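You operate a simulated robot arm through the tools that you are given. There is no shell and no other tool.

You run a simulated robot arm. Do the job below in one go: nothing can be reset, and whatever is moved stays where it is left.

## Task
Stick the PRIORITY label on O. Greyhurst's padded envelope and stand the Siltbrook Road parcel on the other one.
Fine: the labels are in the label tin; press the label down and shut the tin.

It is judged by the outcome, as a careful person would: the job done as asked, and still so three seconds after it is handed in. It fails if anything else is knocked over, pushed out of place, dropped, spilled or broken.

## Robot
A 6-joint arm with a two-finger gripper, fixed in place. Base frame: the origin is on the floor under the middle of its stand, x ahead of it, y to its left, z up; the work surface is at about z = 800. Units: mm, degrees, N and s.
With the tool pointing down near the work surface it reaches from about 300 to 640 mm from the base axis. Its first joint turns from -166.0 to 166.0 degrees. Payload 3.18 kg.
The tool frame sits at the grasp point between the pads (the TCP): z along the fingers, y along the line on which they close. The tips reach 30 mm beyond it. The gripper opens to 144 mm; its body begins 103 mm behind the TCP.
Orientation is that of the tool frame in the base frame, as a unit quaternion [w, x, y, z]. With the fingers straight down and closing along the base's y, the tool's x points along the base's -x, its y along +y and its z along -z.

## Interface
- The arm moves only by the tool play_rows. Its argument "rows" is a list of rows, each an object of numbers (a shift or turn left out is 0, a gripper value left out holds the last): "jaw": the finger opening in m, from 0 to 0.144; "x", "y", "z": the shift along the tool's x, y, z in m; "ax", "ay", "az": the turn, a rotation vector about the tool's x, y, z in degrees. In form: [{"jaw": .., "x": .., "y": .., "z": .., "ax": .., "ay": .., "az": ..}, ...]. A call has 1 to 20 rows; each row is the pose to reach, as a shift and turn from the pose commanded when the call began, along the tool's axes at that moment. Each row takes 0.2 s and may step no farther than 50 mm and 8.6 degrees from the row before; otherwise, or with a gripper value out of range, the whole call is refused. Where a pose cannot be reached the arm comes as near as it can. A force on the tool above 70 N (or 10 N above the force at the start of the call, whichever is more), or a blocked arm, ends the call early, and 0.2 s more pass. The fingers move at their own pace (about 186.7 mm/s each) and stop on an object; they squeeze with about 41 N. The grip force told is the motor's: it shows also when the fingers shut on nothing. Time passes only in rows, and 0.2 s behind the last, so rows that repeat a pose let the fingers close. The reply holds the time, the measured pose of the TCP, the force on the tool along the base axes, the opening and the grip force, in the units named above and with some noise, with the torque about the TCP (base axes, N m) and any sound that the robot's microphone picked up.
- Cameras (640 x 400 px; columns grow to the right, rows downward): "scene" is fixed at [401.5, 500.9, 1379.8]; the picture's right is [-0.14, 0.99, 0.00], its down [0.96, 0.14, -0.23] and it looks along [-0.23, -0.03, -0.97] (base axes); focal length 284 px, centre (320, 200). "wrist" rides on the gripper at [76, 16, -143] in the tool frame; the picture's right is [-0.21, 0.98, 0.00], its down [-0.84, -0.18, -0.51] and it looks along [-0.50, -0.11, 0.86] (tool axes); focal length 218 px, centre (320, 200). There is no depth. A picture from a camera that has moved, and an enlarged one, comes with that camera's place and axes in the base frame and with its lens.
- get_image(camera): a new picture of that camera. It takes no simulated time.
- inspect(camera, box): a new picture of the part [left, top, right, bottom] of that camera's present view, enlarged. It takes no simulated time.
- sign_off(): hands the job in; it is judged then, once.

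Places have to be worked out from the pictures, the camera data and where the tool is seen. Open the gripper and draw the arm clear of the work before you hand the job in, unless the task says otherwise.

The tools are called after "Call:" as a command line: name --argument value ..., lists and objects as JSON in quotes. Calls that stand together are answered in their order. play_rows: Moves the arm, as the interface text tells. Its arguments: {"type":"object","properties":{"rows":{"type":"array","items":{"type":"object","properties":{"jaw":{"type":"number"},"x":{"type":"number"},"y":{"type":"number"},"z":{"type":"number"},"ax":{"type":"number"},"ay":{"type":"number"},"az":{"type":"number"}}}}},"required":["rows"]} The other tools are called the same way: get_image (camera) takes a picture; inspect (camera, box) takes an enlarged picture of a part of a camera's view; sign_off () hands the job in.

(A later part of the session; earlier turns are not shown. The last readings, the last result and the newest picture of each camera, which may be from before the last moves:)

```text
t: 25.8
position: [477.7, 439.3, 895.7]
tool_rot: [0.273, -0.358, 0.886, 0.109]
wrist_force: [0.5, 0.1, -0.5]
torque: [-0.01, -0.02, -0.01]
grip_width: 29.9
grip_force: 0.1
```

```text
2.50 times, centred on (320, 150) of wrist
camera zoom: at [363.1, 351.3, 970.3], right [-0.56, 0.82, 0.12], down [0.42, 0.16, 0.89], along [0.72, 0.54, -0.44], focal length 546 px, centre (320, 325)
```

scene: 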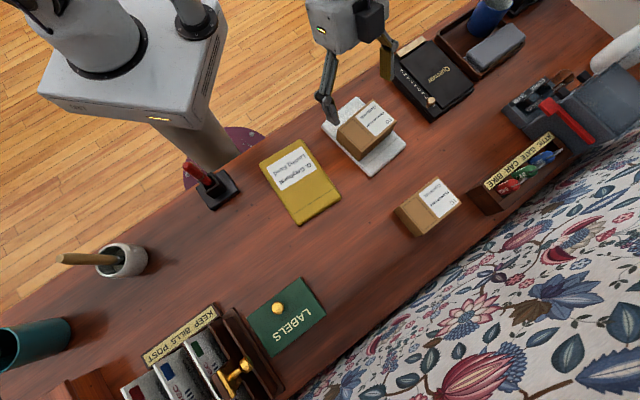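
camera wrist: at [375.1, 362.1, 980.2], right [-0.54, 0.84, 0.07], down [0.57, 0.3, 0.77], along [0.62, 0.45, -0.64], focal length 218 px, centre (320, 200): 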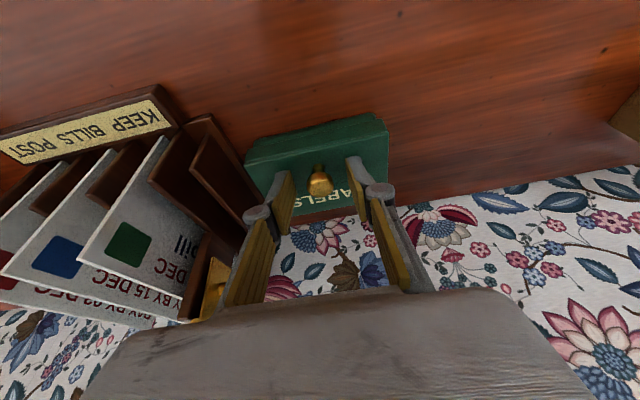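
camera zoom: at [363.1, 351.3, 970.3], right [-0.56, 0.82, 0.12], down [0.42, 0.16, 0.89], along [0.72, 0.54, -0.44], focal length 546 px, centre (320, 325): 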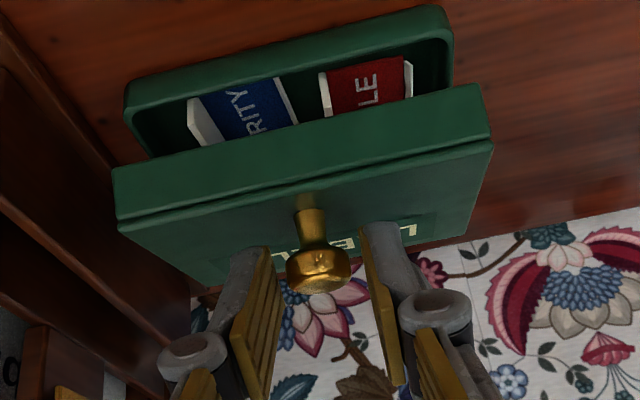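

The blue label on the left is PRIORITY and the red one FRAGILE. Triangulating puts the hinge near u=709, z=819 and the lid at about 20°; I tilt 6° more about the knob and seat the fingers 3 mm deeper.

Call:
play_rows --rows '[{"x": 0.0013, "z": 0.001, "ay": -3}, {"x": 0.0026, "z": 0.0031, "ay": -6}]'

Call:
inspect --camera "wrist" --box '[230, 70, 410, 230]'

Call:
inspect --camera "scene" --box '[210, 250, 350, 370]'

```text
t: 26.4
position: [478.8, 438.1, 891.2]
tool_rot: [0.317, -0.353, 0.871, 0.128]
wrist_force: [-0.2, -0.6, 0.3]
torque: [0.05, -0.01, -0.03]
grip_width: 30.2
grip_force: 0.1
```

```text
2.50 times, centred on (320, 150) of wrist
camera zoom: at [357.7, 346.3, 951.0], right [-0.56, 0.81, 0.13], down [0.35, 0.09, 0.93], along [0.75, 0.57, -0.34], focal length 546 px, centre (320, 325)
```

zoom: 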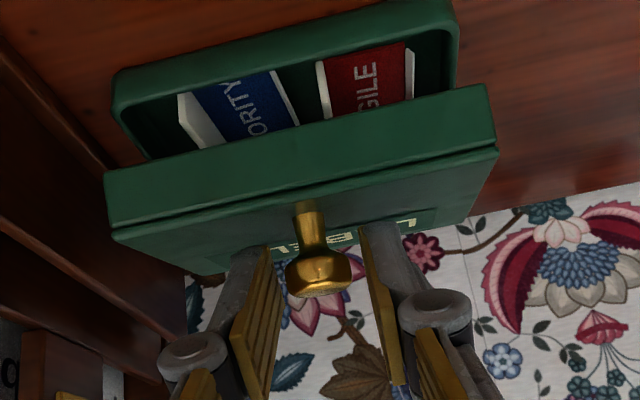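

```text
3.33 times, centred on (280, 310) of scene
camera zoom: at [401.5, 500.9, 1379.8], right [-0.14, 0.99, 0.0], down [0.96, 0.14, -0.23], along [-0.23, -0.03, -0.97], focal length 947 px, centre (453, -167)
```

zoom: 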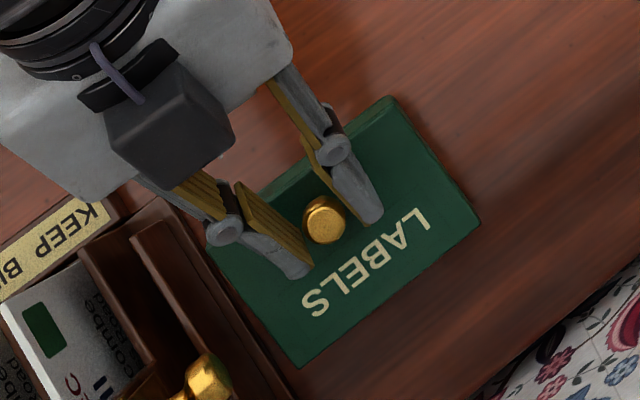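

The knob sits nicely between the pads. I grip and rotate the lid another 17° about the hinge.

Call:
play_rows --rows '[{"jaw": 0.018}, {"jaw": 0.018}, {"x": -0.0057, "z": 0.0002, "ay": 3.5}, {"x": -0.0115, "z": 0.0008, "ay": 7}, {"x": -0.0171, "z": 0.0017, "ay": 10.5}, {"x": -0.0227, "z": 0.0029, "ay": 14}, {"x": -0.0275, "z": 0.0042, "ay": 17}]'

Call:
inspect --camera "wrist" --box '[230, 70, 410, 230]'

Call:
inspect --camera "scene" --box '[210, 250, 350, 370]'

```text
t: 28.0
position: [495.6, 455.9, 907.0]
tool_rot: [0.186, -0.367, 0.908, 0.074]
wrist_force: [4.4, -6.2, -2.0]
torque: [-0.24, 0.04, -0.06]
grip_width: 20.8
grip_force: 44.8
```

```text
2.50 times, centred on (320, 150) of wrist
camera zoom: at [392.7, 380.0, 1007.3], right [-0.54, 0.84, 0.08], down [0.54, 0.27, 0.8], along [0.64, 0.47, -0.6], focal length 546 px, centre (320, 325)
```

zoom: 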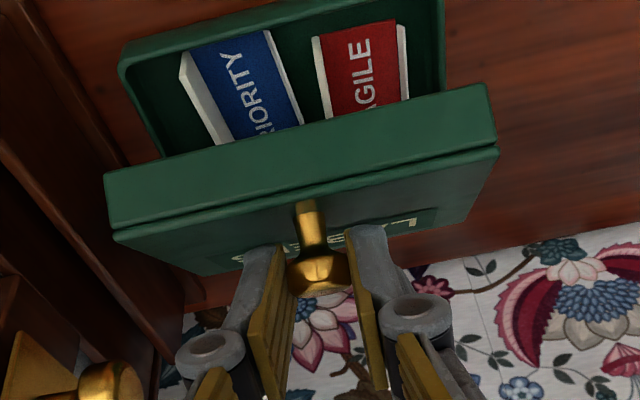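

```text
3.33 times, centred on (280, 310) of scene
camera zoom: at [401.5, 500.9, 1379.8], right [-0.14, 0.99, 0.0], down [0.96, 0.14, -0.23], along [-0.23, -0.03, -0.97], focal length 947 px, centre (453, -167)
```

zoom: 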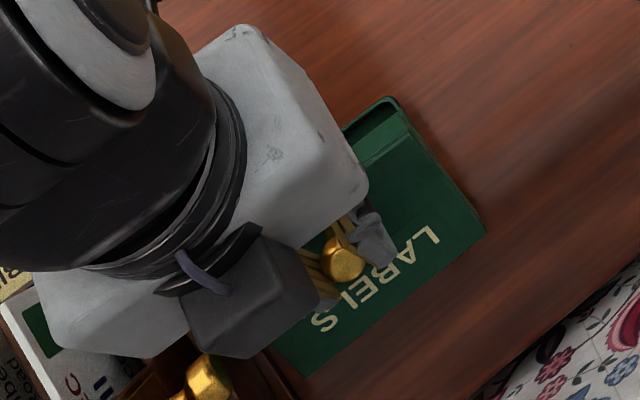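

Forces are tiny, so the hinge estimate is right; the lid is at about 37° and both labels are visible. I release, re-tilt about the knob and prepare the next stage.

Call:
play_rows --rows '[{"jaw": 0.024}, {"jaw": 0.032}, {"x": 0.0012, "z": 0.0001, "ay": -3.5}, {"x": 0.0024, "z": 0.0003, "ay": -7}, {"x": 0.0036, "z": 0.0005, "ay": -10.5}, {"x": 0.0048, "z": 0.0007, "ay": -14}, {"x": 0.0059, "z": 0.0009, "ay": -17}]'

Call:
inspect --camera "wrist" --box '[230, 70, 410, 230]'

Call:
inspect --camera "scene" --box '[210, 250, 350, 370]'

```text
t: 29.6
position: [492.7, 452.8, 903.3]
tool_rot: [0.317, -0.352, 0.871, 0.128]
wrist_force: [0.8, 0.6, -0.3]
torque: [-0.04, 0.0, -0.01]
grip_width: 31.9
grip_force: 0.1
```

```text
2.50 times, centred on (320, 150) of wrist
camera zoom: at [371.5, 360.0, 962.5], right [-0.56, 0.82, 0.13], down [0.35, 0.09, 0.93], along [0.75, 0.57, -0.34], focal length 546 px, centre (320, 325)
```

zoom: 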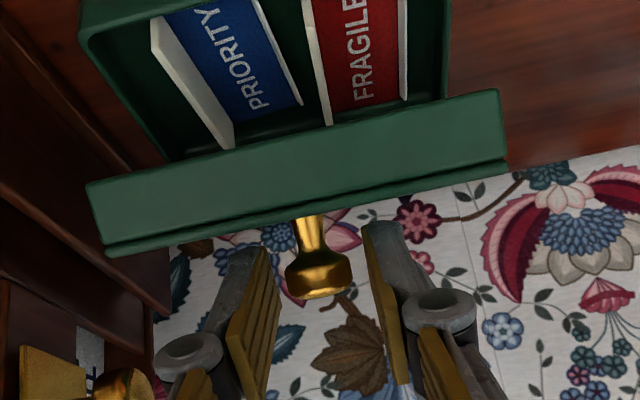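

```text
3.33 times, centred on (280, 310) of scene
camera zoom: at [401.5, 500.9, 1379.8], right [-0.14, 0.99, 0.0], down [0.96, 0.14, -0.23], along [-0.23, -0.03, -0.97], focal length 947 px, centre (453, -167)
```

zoom: 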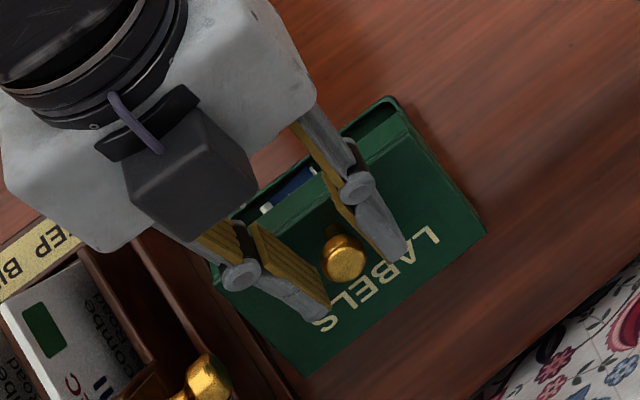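

The lid holds at ~37° with the knob centred between the pads. I tilt 8° more, grip and rotate another 20°.

Call:
play_rows --rows '[{"x": 0.0015, "z": 0.0001, "ay": -4}, {"x": 0.0031, "z": 0.0002, "ay": -8}, {"jaw": 0.018, "x": 0.0031, "z": 0.0002, "ay": -8}, {"jaw": 0.018, "x": 0.0031, "z": 0.0002, "ay": -8}, {"x": -0.0032, "z": 0.0018, "ay": -4}, {"x": -0.0093, "z": 0.0039, "ay": 0}, {"x": -0.0152, "z": 0.0065, "ay": 4}, {"x": -0.021, "z": 0.0094, "ay": 8}, {"x": -0.0265, "z": 0.0127, "ay": 12}]'

Call:
inspect --camera "wrist" --box '[230, 40, 410, 230]'

Call:
inspect --camera "scene" --box '[210, 250, 350, 370]'

```text
t: 31.6
position: [511.8, 471.7, 910.2]
tool_rot: [0.224, -0.363, 0.9, 0.091]
wrist_force: [-3.5, 0.5, 2.0]
torque: [-0.07, 0.16, 0.05]
grip_width: 20.5
grip_force: 45.0
```

```text
2.11 times, centred on (320, 135) of wrist
camera zoom: at [403.3, 390.7, 999.8], right [-0.55, 0.83, 0.1], down [0.49, 0.22, 0.84], along [0.68, 0.51, -0.53], focal length 460 px, centre (320, 337)
```

zoom: 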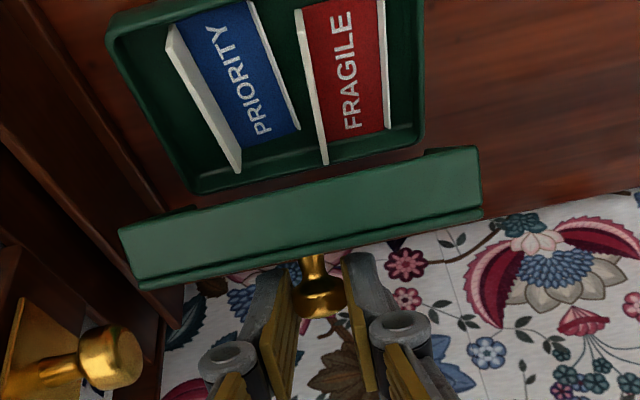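

```text
3.33 times, centred on (280, 310) of scene
camera zoom: at [401.5, 500.9, 1379.8], right [-0.14, 0.99, 0.0], down [0.96, 0.14, -0.23], along [-0.23, -0.03, -0.97], focal length 947 px, centre (453, -167)
```

zoom: 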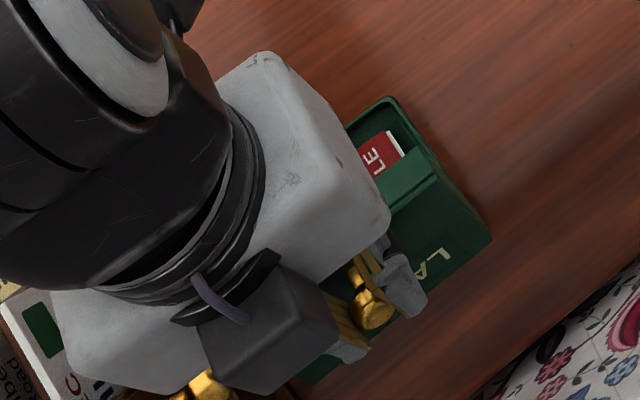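

The lid is now at about 57° with minimal force. From here I'll let go, back out, and push the lid past vertical from inside with closed fingertips.

Call:
play_rows --rows '[{"jaw": 0.024}, {"jaw": 0.034}, {"z": -0.01}, {"z": -0.025}, {"z": -0.045}, {"z": -0.065}]'

Call:
get_image --camera "wrist"

Call:
inspect --camera "scene" --box '[210, 250, 350, 370]'

```text
t: 33.0
position: [488.4, 450.7, 967.1]
tool_rot: [0.224, -0.364, 0.899, 0.091]
wrist_force: [0.1, -0.1, 0.0]
torque: [0.0, 0.0, -0.02]
grip_width: 33.9
grip_force: 0.1
```

```text
taken
camera wrist: at [381.0, 369.4, 1057.2], right [-0.55, 0.83, 0.1], down [0.49, 0.22, 0.84], along [0.68, 0.51, -0.53], focal length 218 px, centre (320, 200)
```

wrist: 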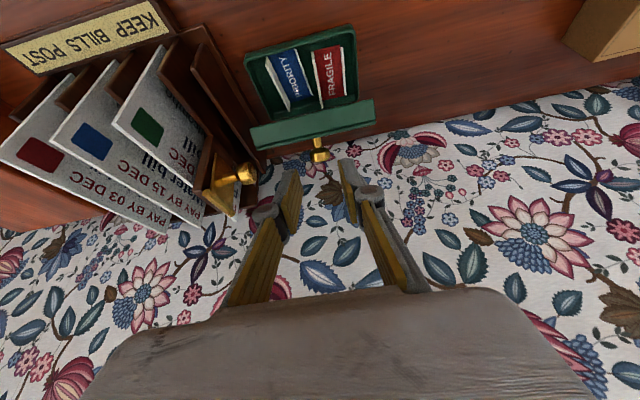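

```text
3.33 times, centred on (280, 310) of scene
camera zoom: at [401.5, 500.9, 1379.8], right [-0.14, 0.99, 0.0], down [0.96, 0.14, -0.23], along [-0.23, -0.03, -0.97], focal length 947 px, centre (453, -167)
```

zoom: 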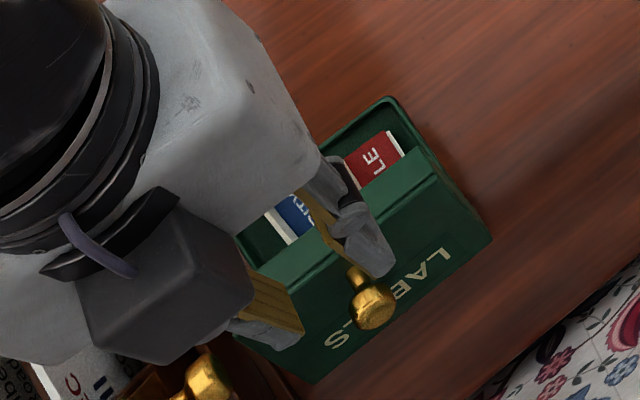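

The gripper is clear and the lid stays at about 57°. I close the fingers, move inward and lower the tips to below the lid's lip on the near side.

Call:
play_rows --rows '[{"jaw": 0.01, "x": 0.0265, "z": -0.0141}, {"jaw": 0.0, "x": 0.053, "z": -0.0282}, {"x": 0.065, "z": -0.0055}, {"x": 0.077, "z": 0.0172}, {"x": 0.089, "z": 0.0399}]'

Call:
get_image --camera "wrist"

Call:
inspect --camera "scene" --box '[210, 250, 350, 370]'

```text
t: 34.2
position: [447.2, 407.8, 888.9]
tool_rot: [0.224, -0.363, 0.9, 0.09]
wrist_force: [-0.3, -0.1, 0.4]
torque: [0.01, -0.01, 0.01]
grip_width: 0.0
grip_force: 30.8
```

```text
taken
camera wrist: at [338.2, 326.9, 978.8], right [-0.55, 0.83, 0.1], down [0.49, 0.22, 0.84], along [0.68, 0.51, -0.53], focal length 218 px, centre (320, 200)
```

wrist: 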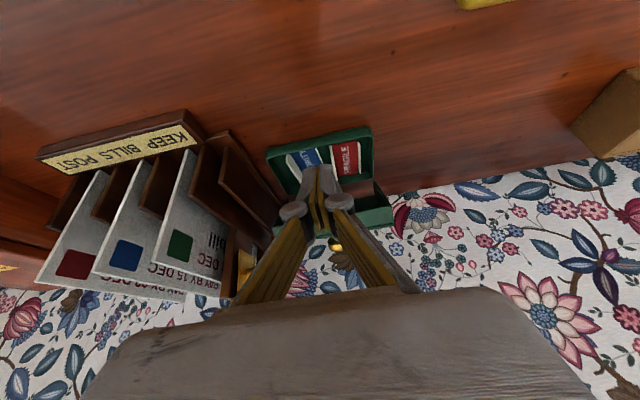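

```text
3.33 times, centred on (280, 310) of scene
camera zoom: at [401.5, 500.9, 1379.8], right [-0.14, 0.99, 0.0], down [0.96, 0.14, -0.23], along [-0.23, -0.03, -0.97], focal length 947 px, centre (453, -167)
```

zoom: 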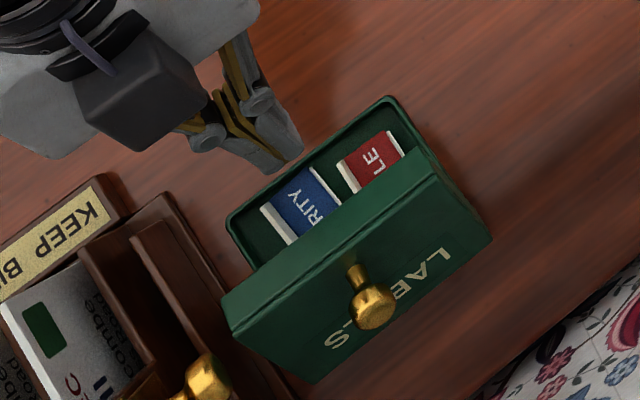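

The fingertips are poised just outside the tin's near edge, below the lip height. I push outward: first to near contact, then slowly to swing the lid up.

Call:
play_rows --rows '[{"x": -0.0185, "z": 0.0099}, {"x": -0.0371, "z": 0.0197}, {"x": -0.0424, "z": 0.0225}, {"x": -0.0477, "z": 0.0253}, {"x": -0.053, "z": 0.0281}]'

Call:
inspect --camera "scene" --box '[210, 250, 350, 370]'

Call:
inspect --camera "wrist" --box '[230, 70, 410, 230]'

```text
t: 35.4
position: [490.6, 450.5, 888.8]
tool_rot: [0.225, -0.363, 0.9, 0.09]
wrist_force: [0.0, 0.0, 0.5]
torque: [0.01, 0.0, -0.01]
grip_width: 0.0
grip_force: 30.4
```

```text
3.33 times, centred on (280, 310) of scene
camera zoom: at [401.5, 500.9, 1379.8], right [-0.14, 0.99, 0.0], down [0.96, 0.14, -0.23], along [-0.23, -0.03, -0.97], focal length 947 px, centre (453, -167)
```

zoom: 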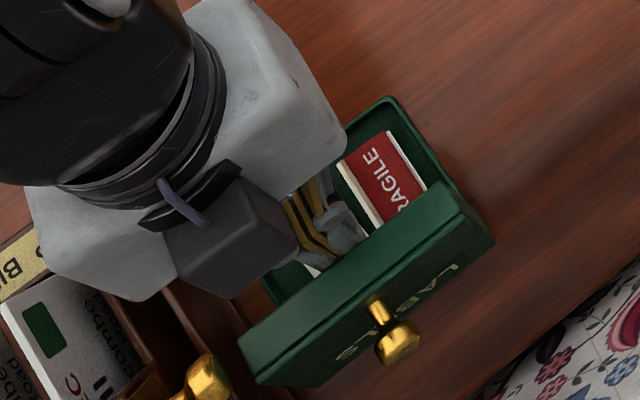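

```text
2.50 times, centred on (320, 150) of wrist
camera zoom: at [382.0, 369.1, 979.3], right [-0.55, 0.83, 0.1], down [0.49, 0.22, 0.84], along [0.68, 0.51, -0.53], focal length 546 px, centre (320, 325)
```

zoom: 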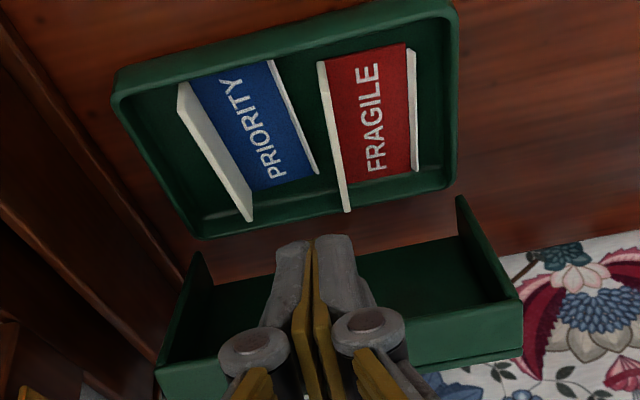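

The lid has swung further up and the fingers are inside it. I push on outward another 28 mm to bring it past vertical.

Call:
play_rows --rows '[{"x": -0.0053, "z": 0.0028}, {"x": -0.0106, "z": 0.0056}, {"x": -0.0159, "z": 0.0084}, {"x": -0.0203, "z": 0.0108}, {"x": -0.0247, "z": 0.0131}]'

Call:
inspect --camera "scene" --box '[210, 250, 350, 370]'

Call:
inspect --camera "wrist" --box '[210, 30, 430, 230]'

```text
t: 36.6
position: [510.9, 469.4, 890.3]
tool_rot: [0.224, -0.363, 0.9, 0.091]
wrist_force: [-0.5, 0.0, 0.0]
torque: [0.0, -0.04, -0.01]
grip_width: 0.0
grip_force: 31.2
```

```text
3.33 times, centred on (280, 310) of scene
camera zoom: at [401.5, 500.9, 1379.8], right [-0.14, 0.99, 0.0], down [0.96, 0.14, -0.23], along [-0.23, -0.03, -0.97], focal length 947 px, centre (453, -167)
```

zoom: 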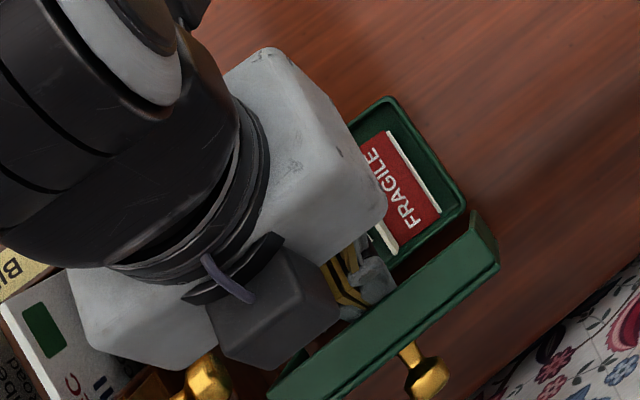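

```text
2.00 times, centred on (320, 130) of wrist
camera zoom: at [402.1, 388.2, 979.9], right [-0.55, 0.83, 0.1], down [0.49, 0.22, 0.84], along [0.68, 0.51, -0.53], focal length 436 px, centre (320, 340)
```

zoom: 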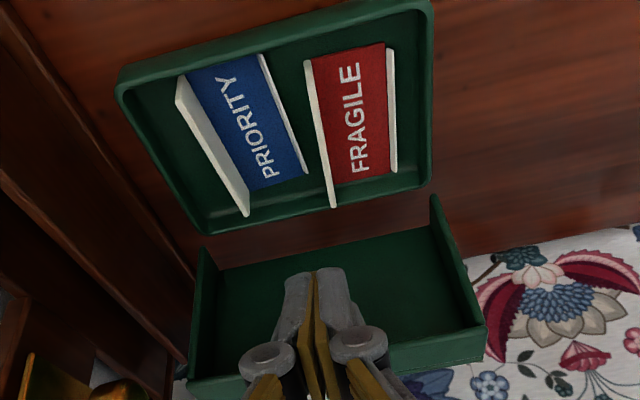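

The lid is now about upright and stays put with no force. I draw the fingers back inward and rise a little to study the labels.

Call:
play_rows --rows '[{"x": 0.0265, "z": -0.0141}, {"x": 0.053, "z": -0.0282}, {"x": 0.0624, "z": -0.0459}, {"x": 0.0718, "z": -0.0636}]'

Call:
get_image --camera "wrist"

Call:
inspect --camera "scene" --box '[220, 270, 340, 370]'

```text
t: 37.6
position: [443.9, 403.1, 912.2]
tool_rot: [0.225, -0.363, 0.9, 0.09]
wrist_force: [-0.2, 0.4, -1.2]
torque: [0.02, 0.02, -0.01]
grip_width: 0.0
grip_force: 30.4
```

```text
taken
camera wrist: at [335.8, 322.5, 1001.6], right [-0.55, 0.83, 0.1], down [0.49, 0.22, 0.84], along [0.68, 0.51, -0.53], focal length 218 px, centre (320, 200)
```

wrist: 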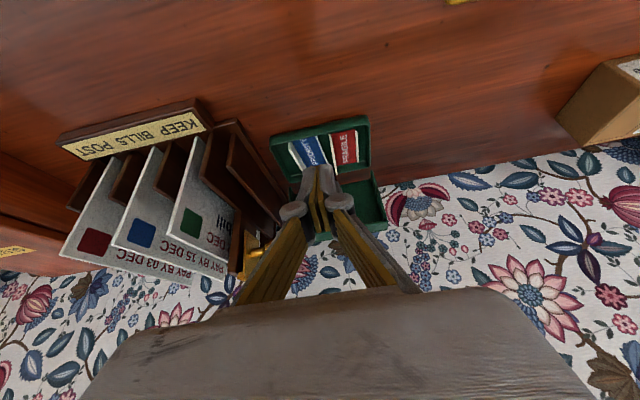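

```text
4.00 times, centred on (280, 320) of scene
camera zoom: at [401.5, 500.9, 1379.8], right [-0.14, 0.99, 0.0], down [0.96, 0.14, -0.23], along [-0.23, -0.03, -0.97], focal length 1137 px, centre (480, -280)
```

zoom: 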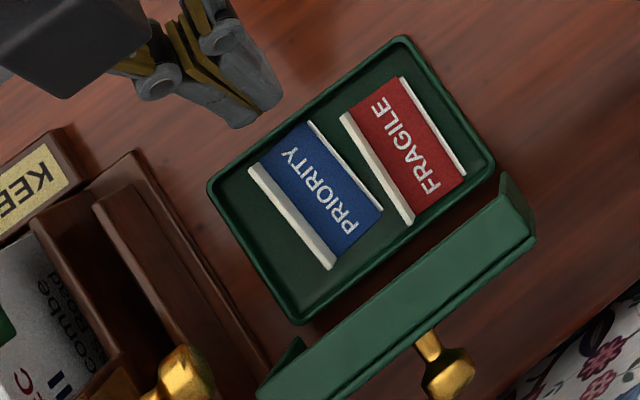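

Now I can see the labels well: each has a flat printed face and what looks like a white upstanding tab along its left long edge. I'll zoom in further to confirm this.

Call:
inspect --camera "scene" --box '[270, 290, 325, 345]'

Call:
inspect --camera "wrist" --box '[260, 115, 400, 215]'

```text
7.27 times, centred on (298, 318) of scene
camera zoom: at [401.5, 500.9, 1379.8], right [-0.14, 0.99, 0.0], down [0.96, 0.14, -0.23], along [-0.23, -0.03, -0.97], focal length 2067 px, centre (484, -654)
```

zoom: 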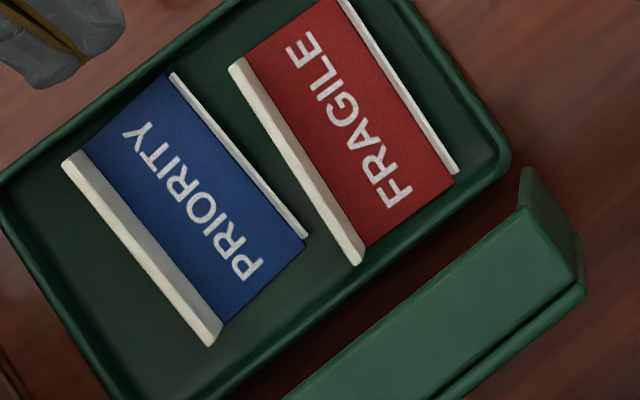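

```text
4.00 times, centred on (330, 165) of wrist
camera zoom: at [335.8, 322.5, 1001.6], right [-0.55, 0.83, 0.1], down [0.49, 0.22, 0.84], along [0.68, 0.51, -0.53], focal length 873 px, centre (280, 340)
```

zoom: 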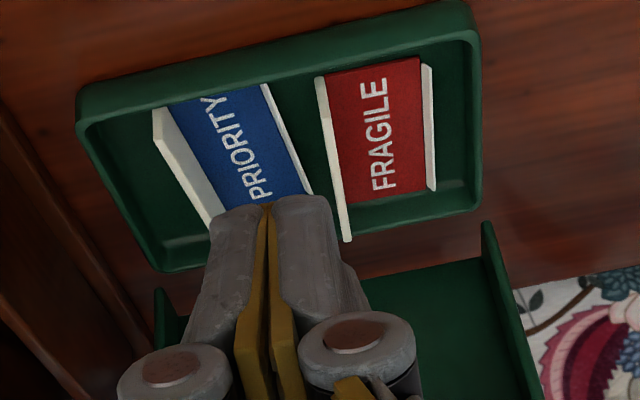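

The left strip seems taller than the right one, but its shape isn't certain. I'll raise the arm and shift left to see the labels from the other side.

Call:
play_rows --rows '[{"x": -0.011, "y": -0.01, "z": -0.0206}, {"x": -0.0219, "y": -0.03, "z": -0.0412}, {"x": -0.0328, "y": -0.06, "z": -0.0618}, {"x": -0.0328, "y": -0.09, "z": -0.0618}]'

Call:
get_image --camera "wrist"

```text
t: 38.6
position: [505.8, 338.7, 983.1]
tool_rot: [0.225, -0.363, 0.899, 0.091]
wrist_force: [-0.5, -0.8, 0.9]
torque: [-0.02, -0.02, 0.01]
grip_width: 0.1
grip_force: 31.0
```

```text
taken
camera wrist: at [397.3, 258.9, 1073.3], right [-0.55, 0.83, 0.1], down [0.49, 0.22, 0.84], along [0.68, 0.51, -0.53], focal length 218 px, centre (320, 200)
```

wrist: 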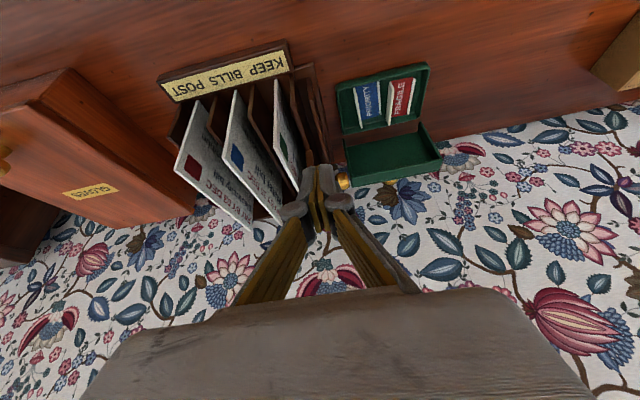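

Call:
inspect --camera "wrist" --box '[340, 65, 440, 145]'

```text
5.00 times, centred on (390, 105) of wrist
camera zoom: at [397.3, 258.9, 1073.3], right [-0.55, 0.83, 0.1], down [0.49, 0.22, 0.84], along [0.68, 0.51, -0.53], focal length 1091 px, centre (-30, 675)
```

zoom: 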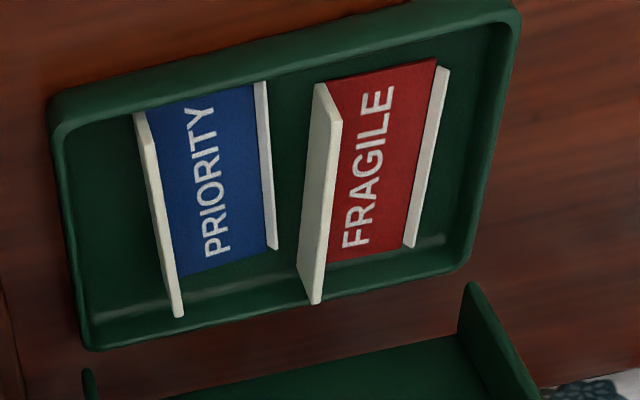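

Now it's clear: each label has a tall white fin on its left long edge and a low white strip on its right, with finger room on both sides of the fin. I'll check the neighbouring rack's height beside the tin before planning the pick.

Call:
inspect --camera "wrist" --box '[230, 40, 370, 200]'

Call:
inspect --camera "scene" --box '[195, 290, 305, 400]'

```text
2.50 times, centred on (300, 120) of wrist
camera zoom: at [397.3, 258.9, 1073.3], right [-0.55, 0.83, 0.1], down [0.49, 0.22, 0.84], along [0.68, 0.51, -0.53], focal length 546 px, centre (370, 400)
```

zoom: 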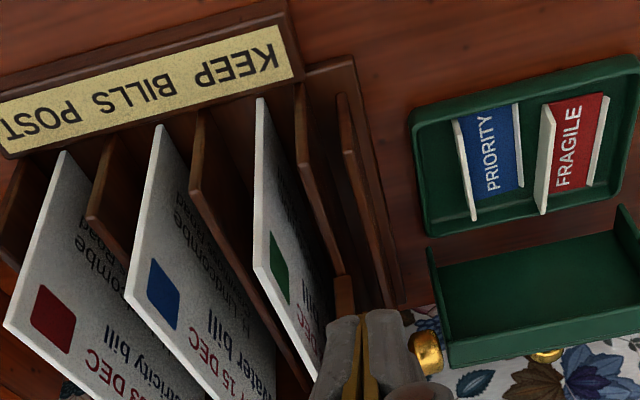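

```text
3.64 times, centred on (250, 345) of scene
camera zoom: at [401.5, 500.9, 1379.8], right [-0.14, 0.99, 0.0], down [0.96, 0.14, -0.23], along [-0.23, -0.03, -0.97], focal length 1033 px, centre (574, -327)
```

zoom: 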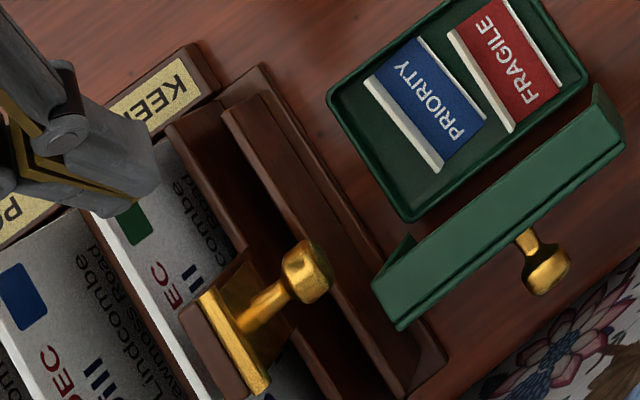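

The rack beside the tin is low at its near edge, so the fin can be pinched with a narrow jaw. The PRIORITY fin's top runs from about (495,407) to (532,450) at z≈820, with ~17 mm between it and the tin's left wall. I move to hover over it, closing axis across the fin.

Call:
play_rows --rows '[{"jaw": 0.008, "x": 0.0, "y": 0.0293, "ax": -0.4, "ay": 2, "az": -0.92}, {"x": 0.0, "y": 0.0586, "z": 0.0, "ax": -0.8, "ay": 4, "az": -1.83}, {"x": 0.0016, "y": 0.0586, "z": 0.036, "ax": -1.2, "ay": 6, "az": -2.75}, {"x": 0.0033, "y": 0.0586, "z": 0.072, "ax": -1.2, "ay": 6, "az": -2.75}, {"x": 0.0049, "y": 0.0586, "z": 0.1083, "ax": -1.2, "ay": 6, "az": -2.75}]'

Call:
get_image --camera "wrist"

Call:
inspect --camera "wrist" --box '[260, 90, 380, 210]'

Call:
inspect --camera "scene" --box '[230, 275, 330, 365]'

```text
t: 39.8
position: [496.8, 415.8, 883.1]
tool_rot: [0.176, -0.39, 0.901, 0.075]
wrist_force: [-0.5, -0.2, -0.6]
torque: [-0.02, 0.03, 0.01]
grip_width: 7.9
grip_force: 0.0
```

```text
taken
camera wrist: at [400.8, 335.8, 986.1], right [-0.58, 0.81, 0.08], down [0.53, 0.31, 0.79], along [0.61, 0.5, -0.61], focal length 218 px, centre (320, 200)
```

wrist: 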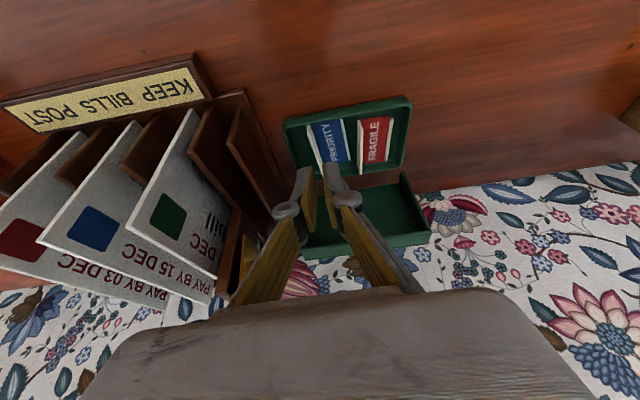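

```text
3.33 times, centred on (320, 150) of wrist
camera zoom: at [400.8, 335.8, 986.1], right [-0.58, 0.81, 0.08], down [0.53, 0.31, 0.79], along [0.61, 0.5, -0.61], focal length 728 px, centre (320, 367)
```

zoom: 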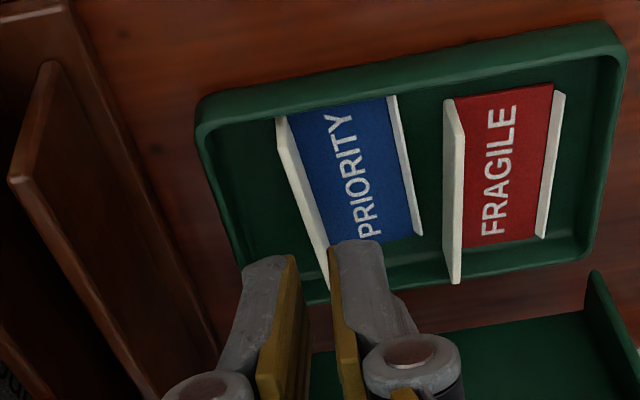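

```text
4.44 times, centred on (280, 320) of scene
camera zoom: at [401.5, 500.9, 1379.8], right [-0.14, 0.99, 0.0], down [0.96, 0.14, -0.23], along [-0.23, -0.03, -0.97], focal length 1263 px, centre (498, -333)
```

zoom: 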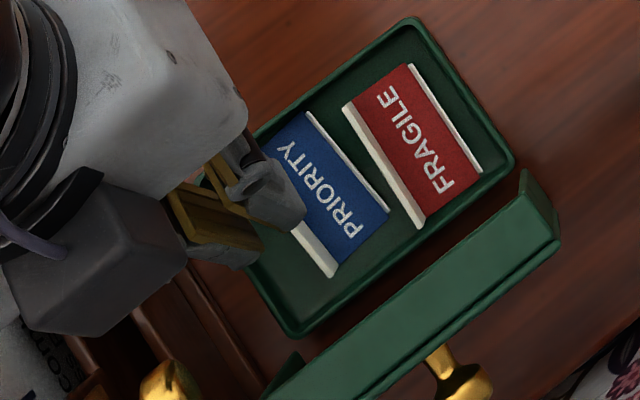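

The tool is already aligned with the fin; the fin lies about 3 mm left of the tool's midline. I shift 1.5 mm left (keeping the left finger off the tin wall), open to 9 mm and descend 18 mm to just above the rim for a check.

Call:
play_rows --rows '[{"jaw": 0.009, "x": 0.001, "y": -0.0008, "z": 0.006}, {"x": 0.002, "y": -0.0015, "z": 0.012}, {"x": 0.003, "y": -0.0015, "z": 0.018}]'

Call:
inspect --camera "wrist" --box '[260, 90, 380, 210]'

Call:
inspect --camera "scene" --box '[240, 285, 320, 355]'

```text
t: 40.6
position: [501.1, 416.3, 867.4]
tool_rot: [0.177, -0.391, 0.9, 0.075]
wrist_force: [0.3, -0.1, -1.2]
torque: [-0.06, -0.01, 0.02]
grip_width: 9.1
grip_force: 0.1
```

```text
3.33 times, centred on (320, 150) of wrist
camera zoom: at [404.1, 337.5, 969.6], right [-0.58, 0.81, 0.08], down [0.53, 0.31, 0.79], along [0.61, 0.5, -0.61], focal length 728 px, centre (320, 367)
```

zoom: 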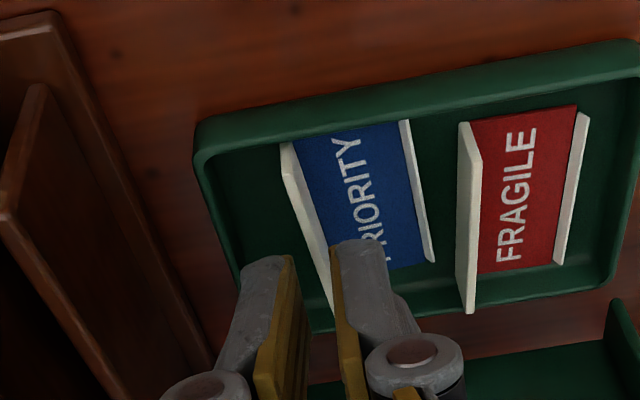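

```text
5.71 times, centred on (280, 320) of scene
camera zoom: at [401.5, 500.9, 1379.8], right [-0.14, 0.99, 0.0], down [0.96, 0.14, -0.23], along [-0.23, -0.03, -0.97], focal length 1624 px, centre (549, -486)
```

zoom: 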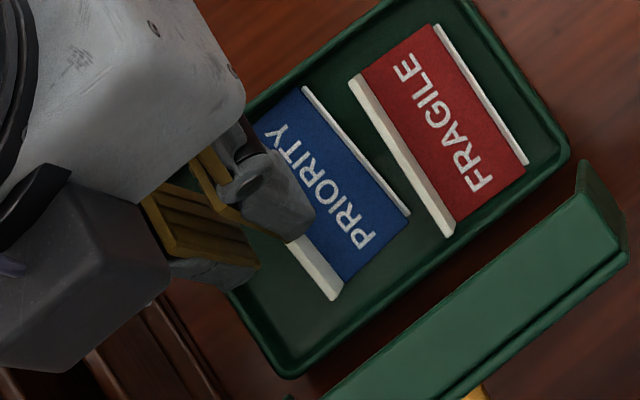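

The fin sits about 2 mm left of the midline, between the pads. I zoom in on the left finger against the tin's left wall before going lower.

Call:
inspect --camera "wrist" --box '[272, 125, 342, 185]'

```text
6.67 times, centred on (307, 155) of wrist
camera zoom: at [404.1, 337.5, 969.6], right [-0.58, 0.81, 0.08], down [0.53, 0.31, 0.79], along [0.61, 0.5, -0.61], focal length 1455 px, centre (407, 500)
```

zoom: 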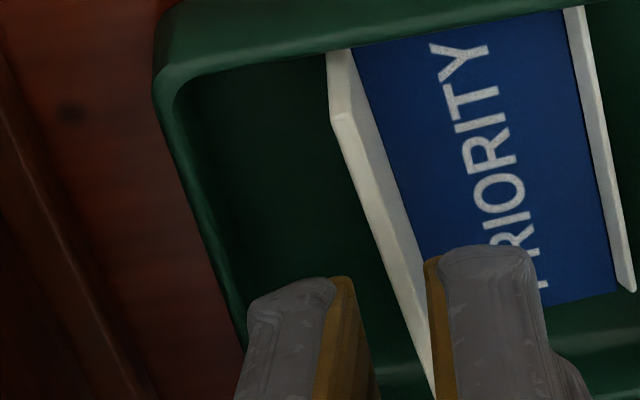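

The left finger clears the tin wall by ~4 mm and the fin is inside the jaw; I add a 2° turn and 1.4 mm shift left to centre better, and lower 16 mm.

Call:
play_rows --rows '[{"y": -0.0014, "z": 0.0, "ax": -0.75, "az": -1.85}, {"y": -0.0014, "z": 0.005, "ax": -0.75, "az": -1.85}, {"y": -0.0014, "z": 0.01, "ax": -0.75, "az": -1.85}, {"y": -0.0014, "z": 0.016, "ax": -0.75, "az": -1.85}]'

Call:
inspect --camera "wrist" --box '[272, 125, 342, 185]'

Call:
inspect --camera "scene" --box '[240, 285, 320, 355]'

```text
t: 41.6
position: [506.9, 420.4, 852.8]
tool_rot: [0.174, -0.407, 0.894, 0.078]
wrist_force: [-0.6, -0.7, 0.5]
torque: [-0.03, 0.03, 0.0]
grip_width: 8.9
grip_force: 0.1
```

```text
6.67 times, centred on (307, 155) of wrist
camera zoom: at [412.7, 336.5, 955.5], right [-0.61, 0.79, 0.08], down [0.52, 0.33, 0.79], along [0.59, 0.52, -0.61], focal length 1455 px, centre (407, 500)
```

zoom: 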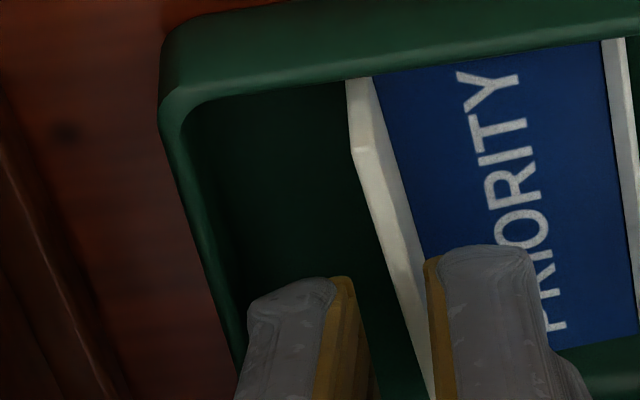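

```text
5.71 times, centred on (280, 320) of scene
camera zoom: at [401.5, 500.9, 1379.8], right [-0.14, 0.99, 0.0], down [0.96, 0.14, -0.23], along [-0.23, -0.03, -0.97], focal length 1624 px, centre (549, -486)
```

zoom: 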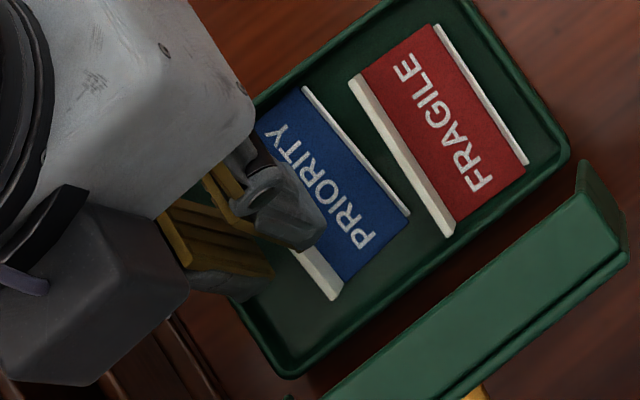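

The fin is centred between the pads and the left finger is already inside the rim with no contact. I narrow the jaw to 7.5 mm and descend the last 14 mm in small steps.

Call:
play_rows --rows '[{"jaw": 0.0075}, {"z": 0.004}, {"z": 0.008}, {"z": 0.011}, {"z": 0.0138}]'

Call:
inspect --camera "wrist" --box '[272, 125, 342, 185]'

Call:
inspect --camera "scene" --box '[240, 285, 320, 355]'

```text
t: 42.8
position: [509.5, 423.1, 839.4]
tool_rot: [0.174, -0.407, 0.893, 0.079]
wrist_force: [-0.4, 0.6, -0.2]
torque: [-0.03, 0.01, 0.01]
grip_width: 7.6
grip_force: 0.0
```

```text
6.67 times, centred on (307, 155) of wrist
camera zoom: at [416.1, 340.4, 943.1], right [-0.61, 0.79, 0.08], down [0.52, 0.33, 0.79], along [0.6, 0.52, -0.61], focal length 1455 px, centre (407, 500)
```

zoom: 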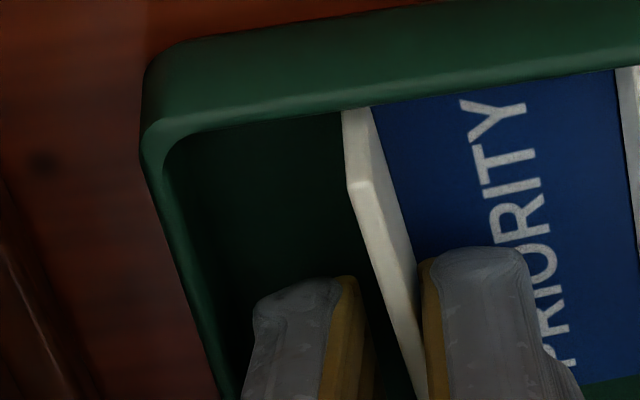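

```text
5.71 times, centred on (280, 320) of scene
camera zoom: at [401.5, 500.9, 1379.8], right [-0.14, 0.99, 0.0], down [0.96, 0.14, -0.23], along [-0.23, -0.03, -0.97], focal length 1624 px, centre (549, -486)
```

zoom: 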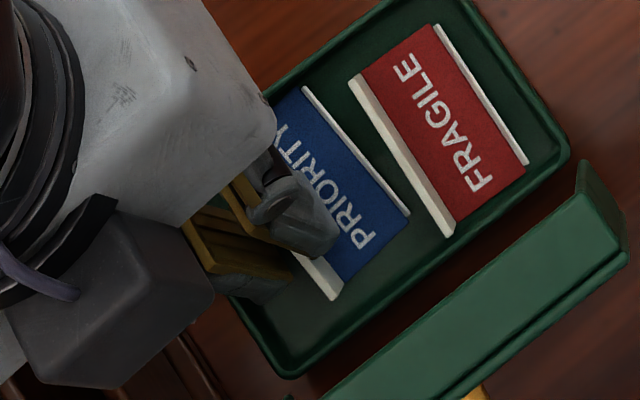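

The fin is between the pads with the tips just above the label face, and there's no contact. I close on the fin.

Call:
play_rows --rows '[{"jaw": 0.004}, {"jaw": 0.0}, {"jaw": 0.0}]'

Call:
inspect --camera "wrist" --box '[272, 125, 342, 185]'

```text
t: 43.6
position: [509.8, 423.0, 840.1]
tool_rot: [0.174, -0.407, 0.893, 0.078]
wrist_force: [0.8, 0.2, -0.3]
torque: [-0.02, 0.05, -0.04]
grip_width: 5.9
grip_force: 32.5
```

```text
6.67 times, centred on (307, 155) of wrist
camera zoom: at [416.1, 340.3, 943.1], right [-0.61, 0.79, 0.08], down [0.52, 0.33, 0.79], along [0.59, 0.52, -0.61], focal length 1455 px, centre (407, 500)
```

zoom: 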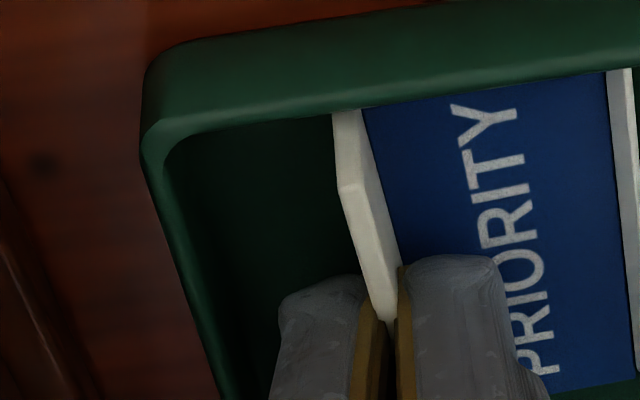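

The grip holds at 5.9 mm and the whole label shifted with the fin, so they're one piece. I lift straight up, gently at first.

Call:
play_rows --rows '[{"x": -0.0015, "z": -0.0037}, {"x": -0.003, "z": -0.0074}, {"x": -0.0056, "z": -0.0139}]'

Call:
inspect --camera "wrist" --box '[260, 90, 380, 210]'

Call:
inspect --camera "scene" --box '[240, 285, 320, 355]'

```text
t: 44.4
position: [511.7, 423.3, 855.4]
tool_rot: [0.175, -0.407, 0.893, 0.079]
wrist_force: [-0.3, 0.0, 0.0]
torque: [0.0, -0.02, -0.01]
grip_width: 6.1
grip_force: 32.5
```

```text
3.33 times, centred on (320, 150) of wrist
camera zoom: at [416.7, 340.8, 957.8], right [-0.61, 0.79, 0.08], down [0.52, 0.33, 0.79], along [0.6, 0.52, -0.61], focal length 728 px, centre (320, 367)
```

zoom: 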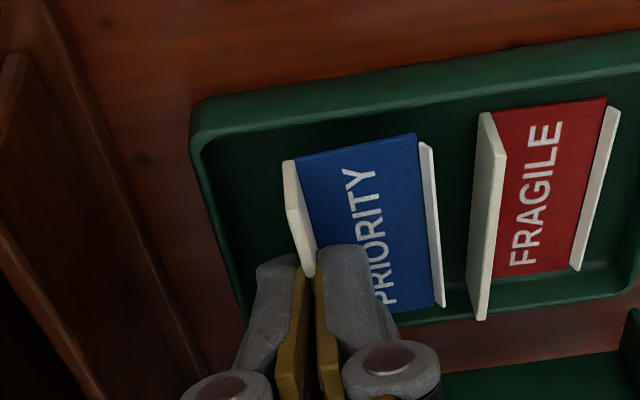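

```text
5.71 times, centred on (280, 320) of scene
camera zoom: at [401.5, 500.9, 1379.8], right [-0.14, 0.99, 0.0], down [0.96, 0.14, -0.23], along [-0.23, -0.03, -0.97], focal length 1624 px, centre (549, -486)
```

zoom: 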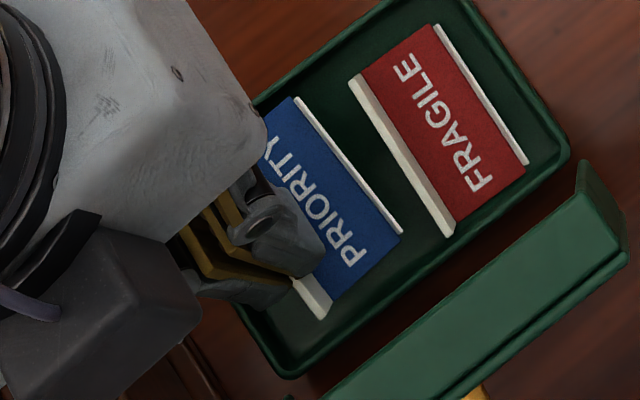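

The label rose cleanly with its fin. I lift it clear of the rim, then carry it to above the clear area of the yellow envelope (beyond the address), turning to match the envelope.

Call:
play_rows --rows '[{"x": -0.0038, "z": -0.0093}, {"x": -0.0075, "z": -0.0185}, {"x": -0.0075, "z": -0.0385}, {"x": -0.0075, "z": -0.0585}, {"x": 0.0105, "y": 0.0283, "z": -0.0647, "ax": 0.45, "az": 1.13}, {"x": 0.0284, "y": 0.0566, "z": -0.0709, "ax": 0.91, "az": 2.25}, {"x": 0.0464, "y": 0.0849, "z": -0.0771, "ax": 1.36, "az": 3.38}, {"x": 0.0644, "y": 0.1133, "z": -0.0833, "ax": 1.82, "az": 4.5}, {"x": 0.0824, "y": 0.1416, "z": -0.0895, "ax": 2.27, "az": 5.63}, {"x": 0.1003, "y": 0.1699, "z": -0.0957, "ax": 2.73, "az": 6.75}, {"x": 0.1183, "y": 0.1982, "z": -0.1019, "ax": 3.18, "az": 7.88}]'

Call:
get_image --camera "wrist"

Call:
get_image --camera "scene"

```text
t: 46.8
position: [264.5, 442.3, 904.0]
tool_rot: [0.18, -0.339, 0.921, 0.065]
wrist_force: [0.4, 0.4, -0.3]
torque: [0.0, -0.01, -0.03]
grip_width: 6.1
grip_force: 33.0
```

```text
taken
camera wrist: at [158.1, 374.9, 1006.7], right [-0.49, 0.87, 0.08], down [0.56, 0.25, 0.79], along [0.67, 0.43, -0.61], focal length 218 px, centre (320, 200)
```

wrist: 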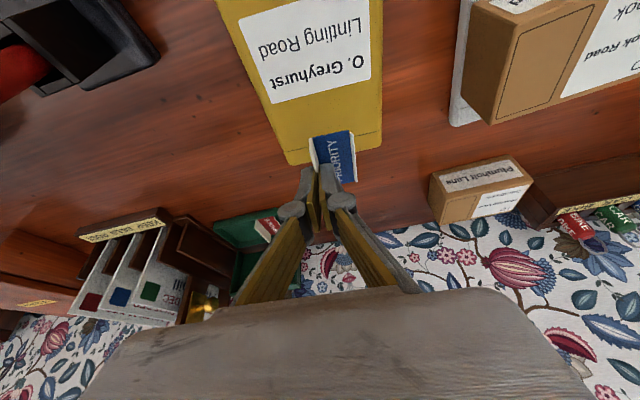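

```text
taken
```

scene: 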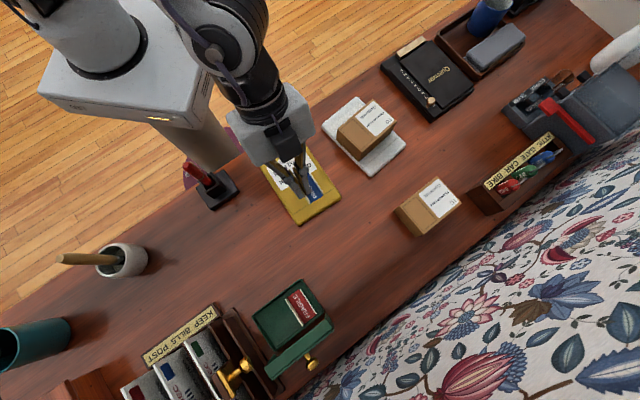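

Call:
inspect --camera "wrist" --box '[220, 60, 420, 240]'

Call:
inspect --camera "scene" --box '[240, 130, 360, 240]'

```text
2.22 times, centred on (320, 150) of wrist
camera zoom: at [158.1, 374.9, 1006.7], right [-0.49, 0.87, 0.08], down [0.56, 0.25, 0.79], along [0.67, 0.43, -0.61], focal length 485 px, centre (320, 311)
```

zoom: 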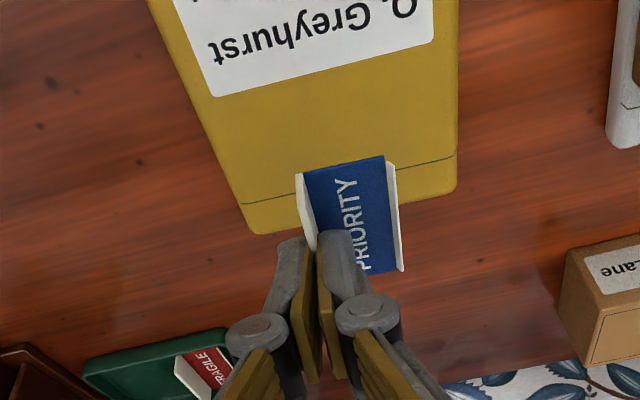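

```text
3.64 times, centred on (300, 185) of scene
camera zoom: at [401.5, 500.9, 1379.8], right [-0.14, 0.99, 0.0], down [0.96, 0.14, -0.23], along [-0.23, -0.03, -0.97], focal length 1033 px, centre (393, 254)
```

zoom: 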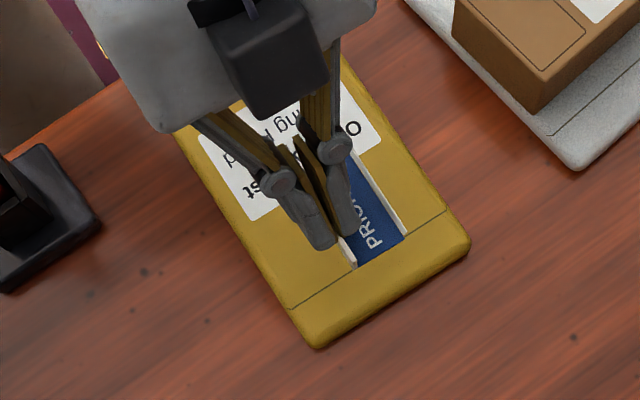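

The label is over the clear lower half of the envelope: by triangulation its ends are at about 10 mm beyond the address and 15 mm short of the far edge, centred across. I descend straight down close to the surface.

Call:
play_rows --rows '[{"x": 0.0041, "z": 0.0102}, {"x": 0.0082, "z": 0.0204}, {"x": 0.0124, "z": 0.0306}, {"x": 0.0154, "z": 0.038}]'

Call:
inspect --camera "wrist" --box '[220, 60, 420, 240]'

Call:
inspect --camera "scene" --box '[250, 130, 350, 230]'

```text
t: 47.8
position: [263.5, 443.0, 864.4]
tool_rot: [0.18, -0.34, 0.921, 0.065]
wrist_force: [-0.9, -0.6, 0.7]
torque: [0.03, 0.0, 0.03]
grip_width: 5.9
grip_force: 32.7
```

```text
2.22 times, centred on (320, 150) of wrist
camera zoom: at [158.3, 375.1, 966.9], right [-0.49, 0.87, 0.08], down [0.56, 0.25, 0.79], along [0.67, 0.43, -0.61], focal length 485 px, centre (320, 311)
```

zoom: 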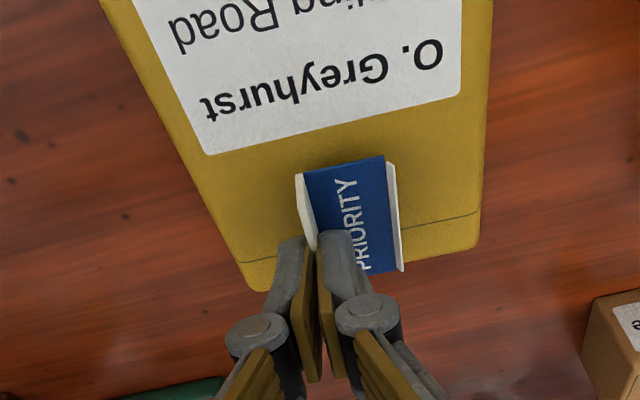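

```text
4.00 times, centred on (300, 180) of scene
camera zoom: at [401.5, 500.9, 1379.8], right [-0.14, 0.99, 0.0], down [0.96, 0.14, -0.23], along [-0.23, -0.03, -0.97], focal length 1137 px, centre (400, 280)
```

zoom: 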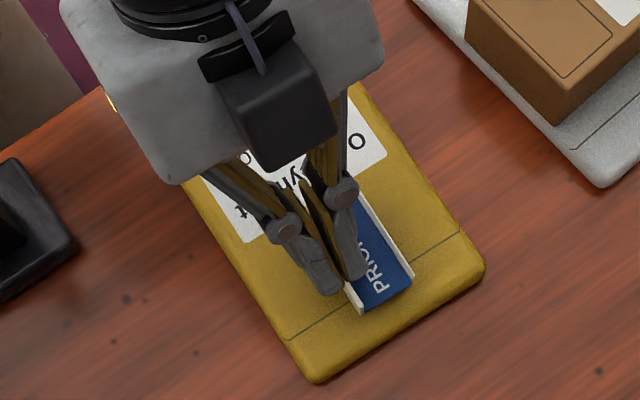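

Everything lines up. I lower the last centimetre in small steps, feeling for contact.

Call:
play_rows --rows '[{"x": 0.0011, "z": 0.0028}, {"x": 0.0022, "z": 0.0056}, {"x": 0.0026, "z": 0.0065}]'

```text
t: 48.6
position: [264.8, 442.4, 856.2]
tool_rot: [0.179, -0.34, 0.921, 0.065]
wrist_force: [0.3, 0.8, -0.8]
torque: [0.04, 0.01, 0.01]
grip_width: 5.5
grip_force: 32.2
```

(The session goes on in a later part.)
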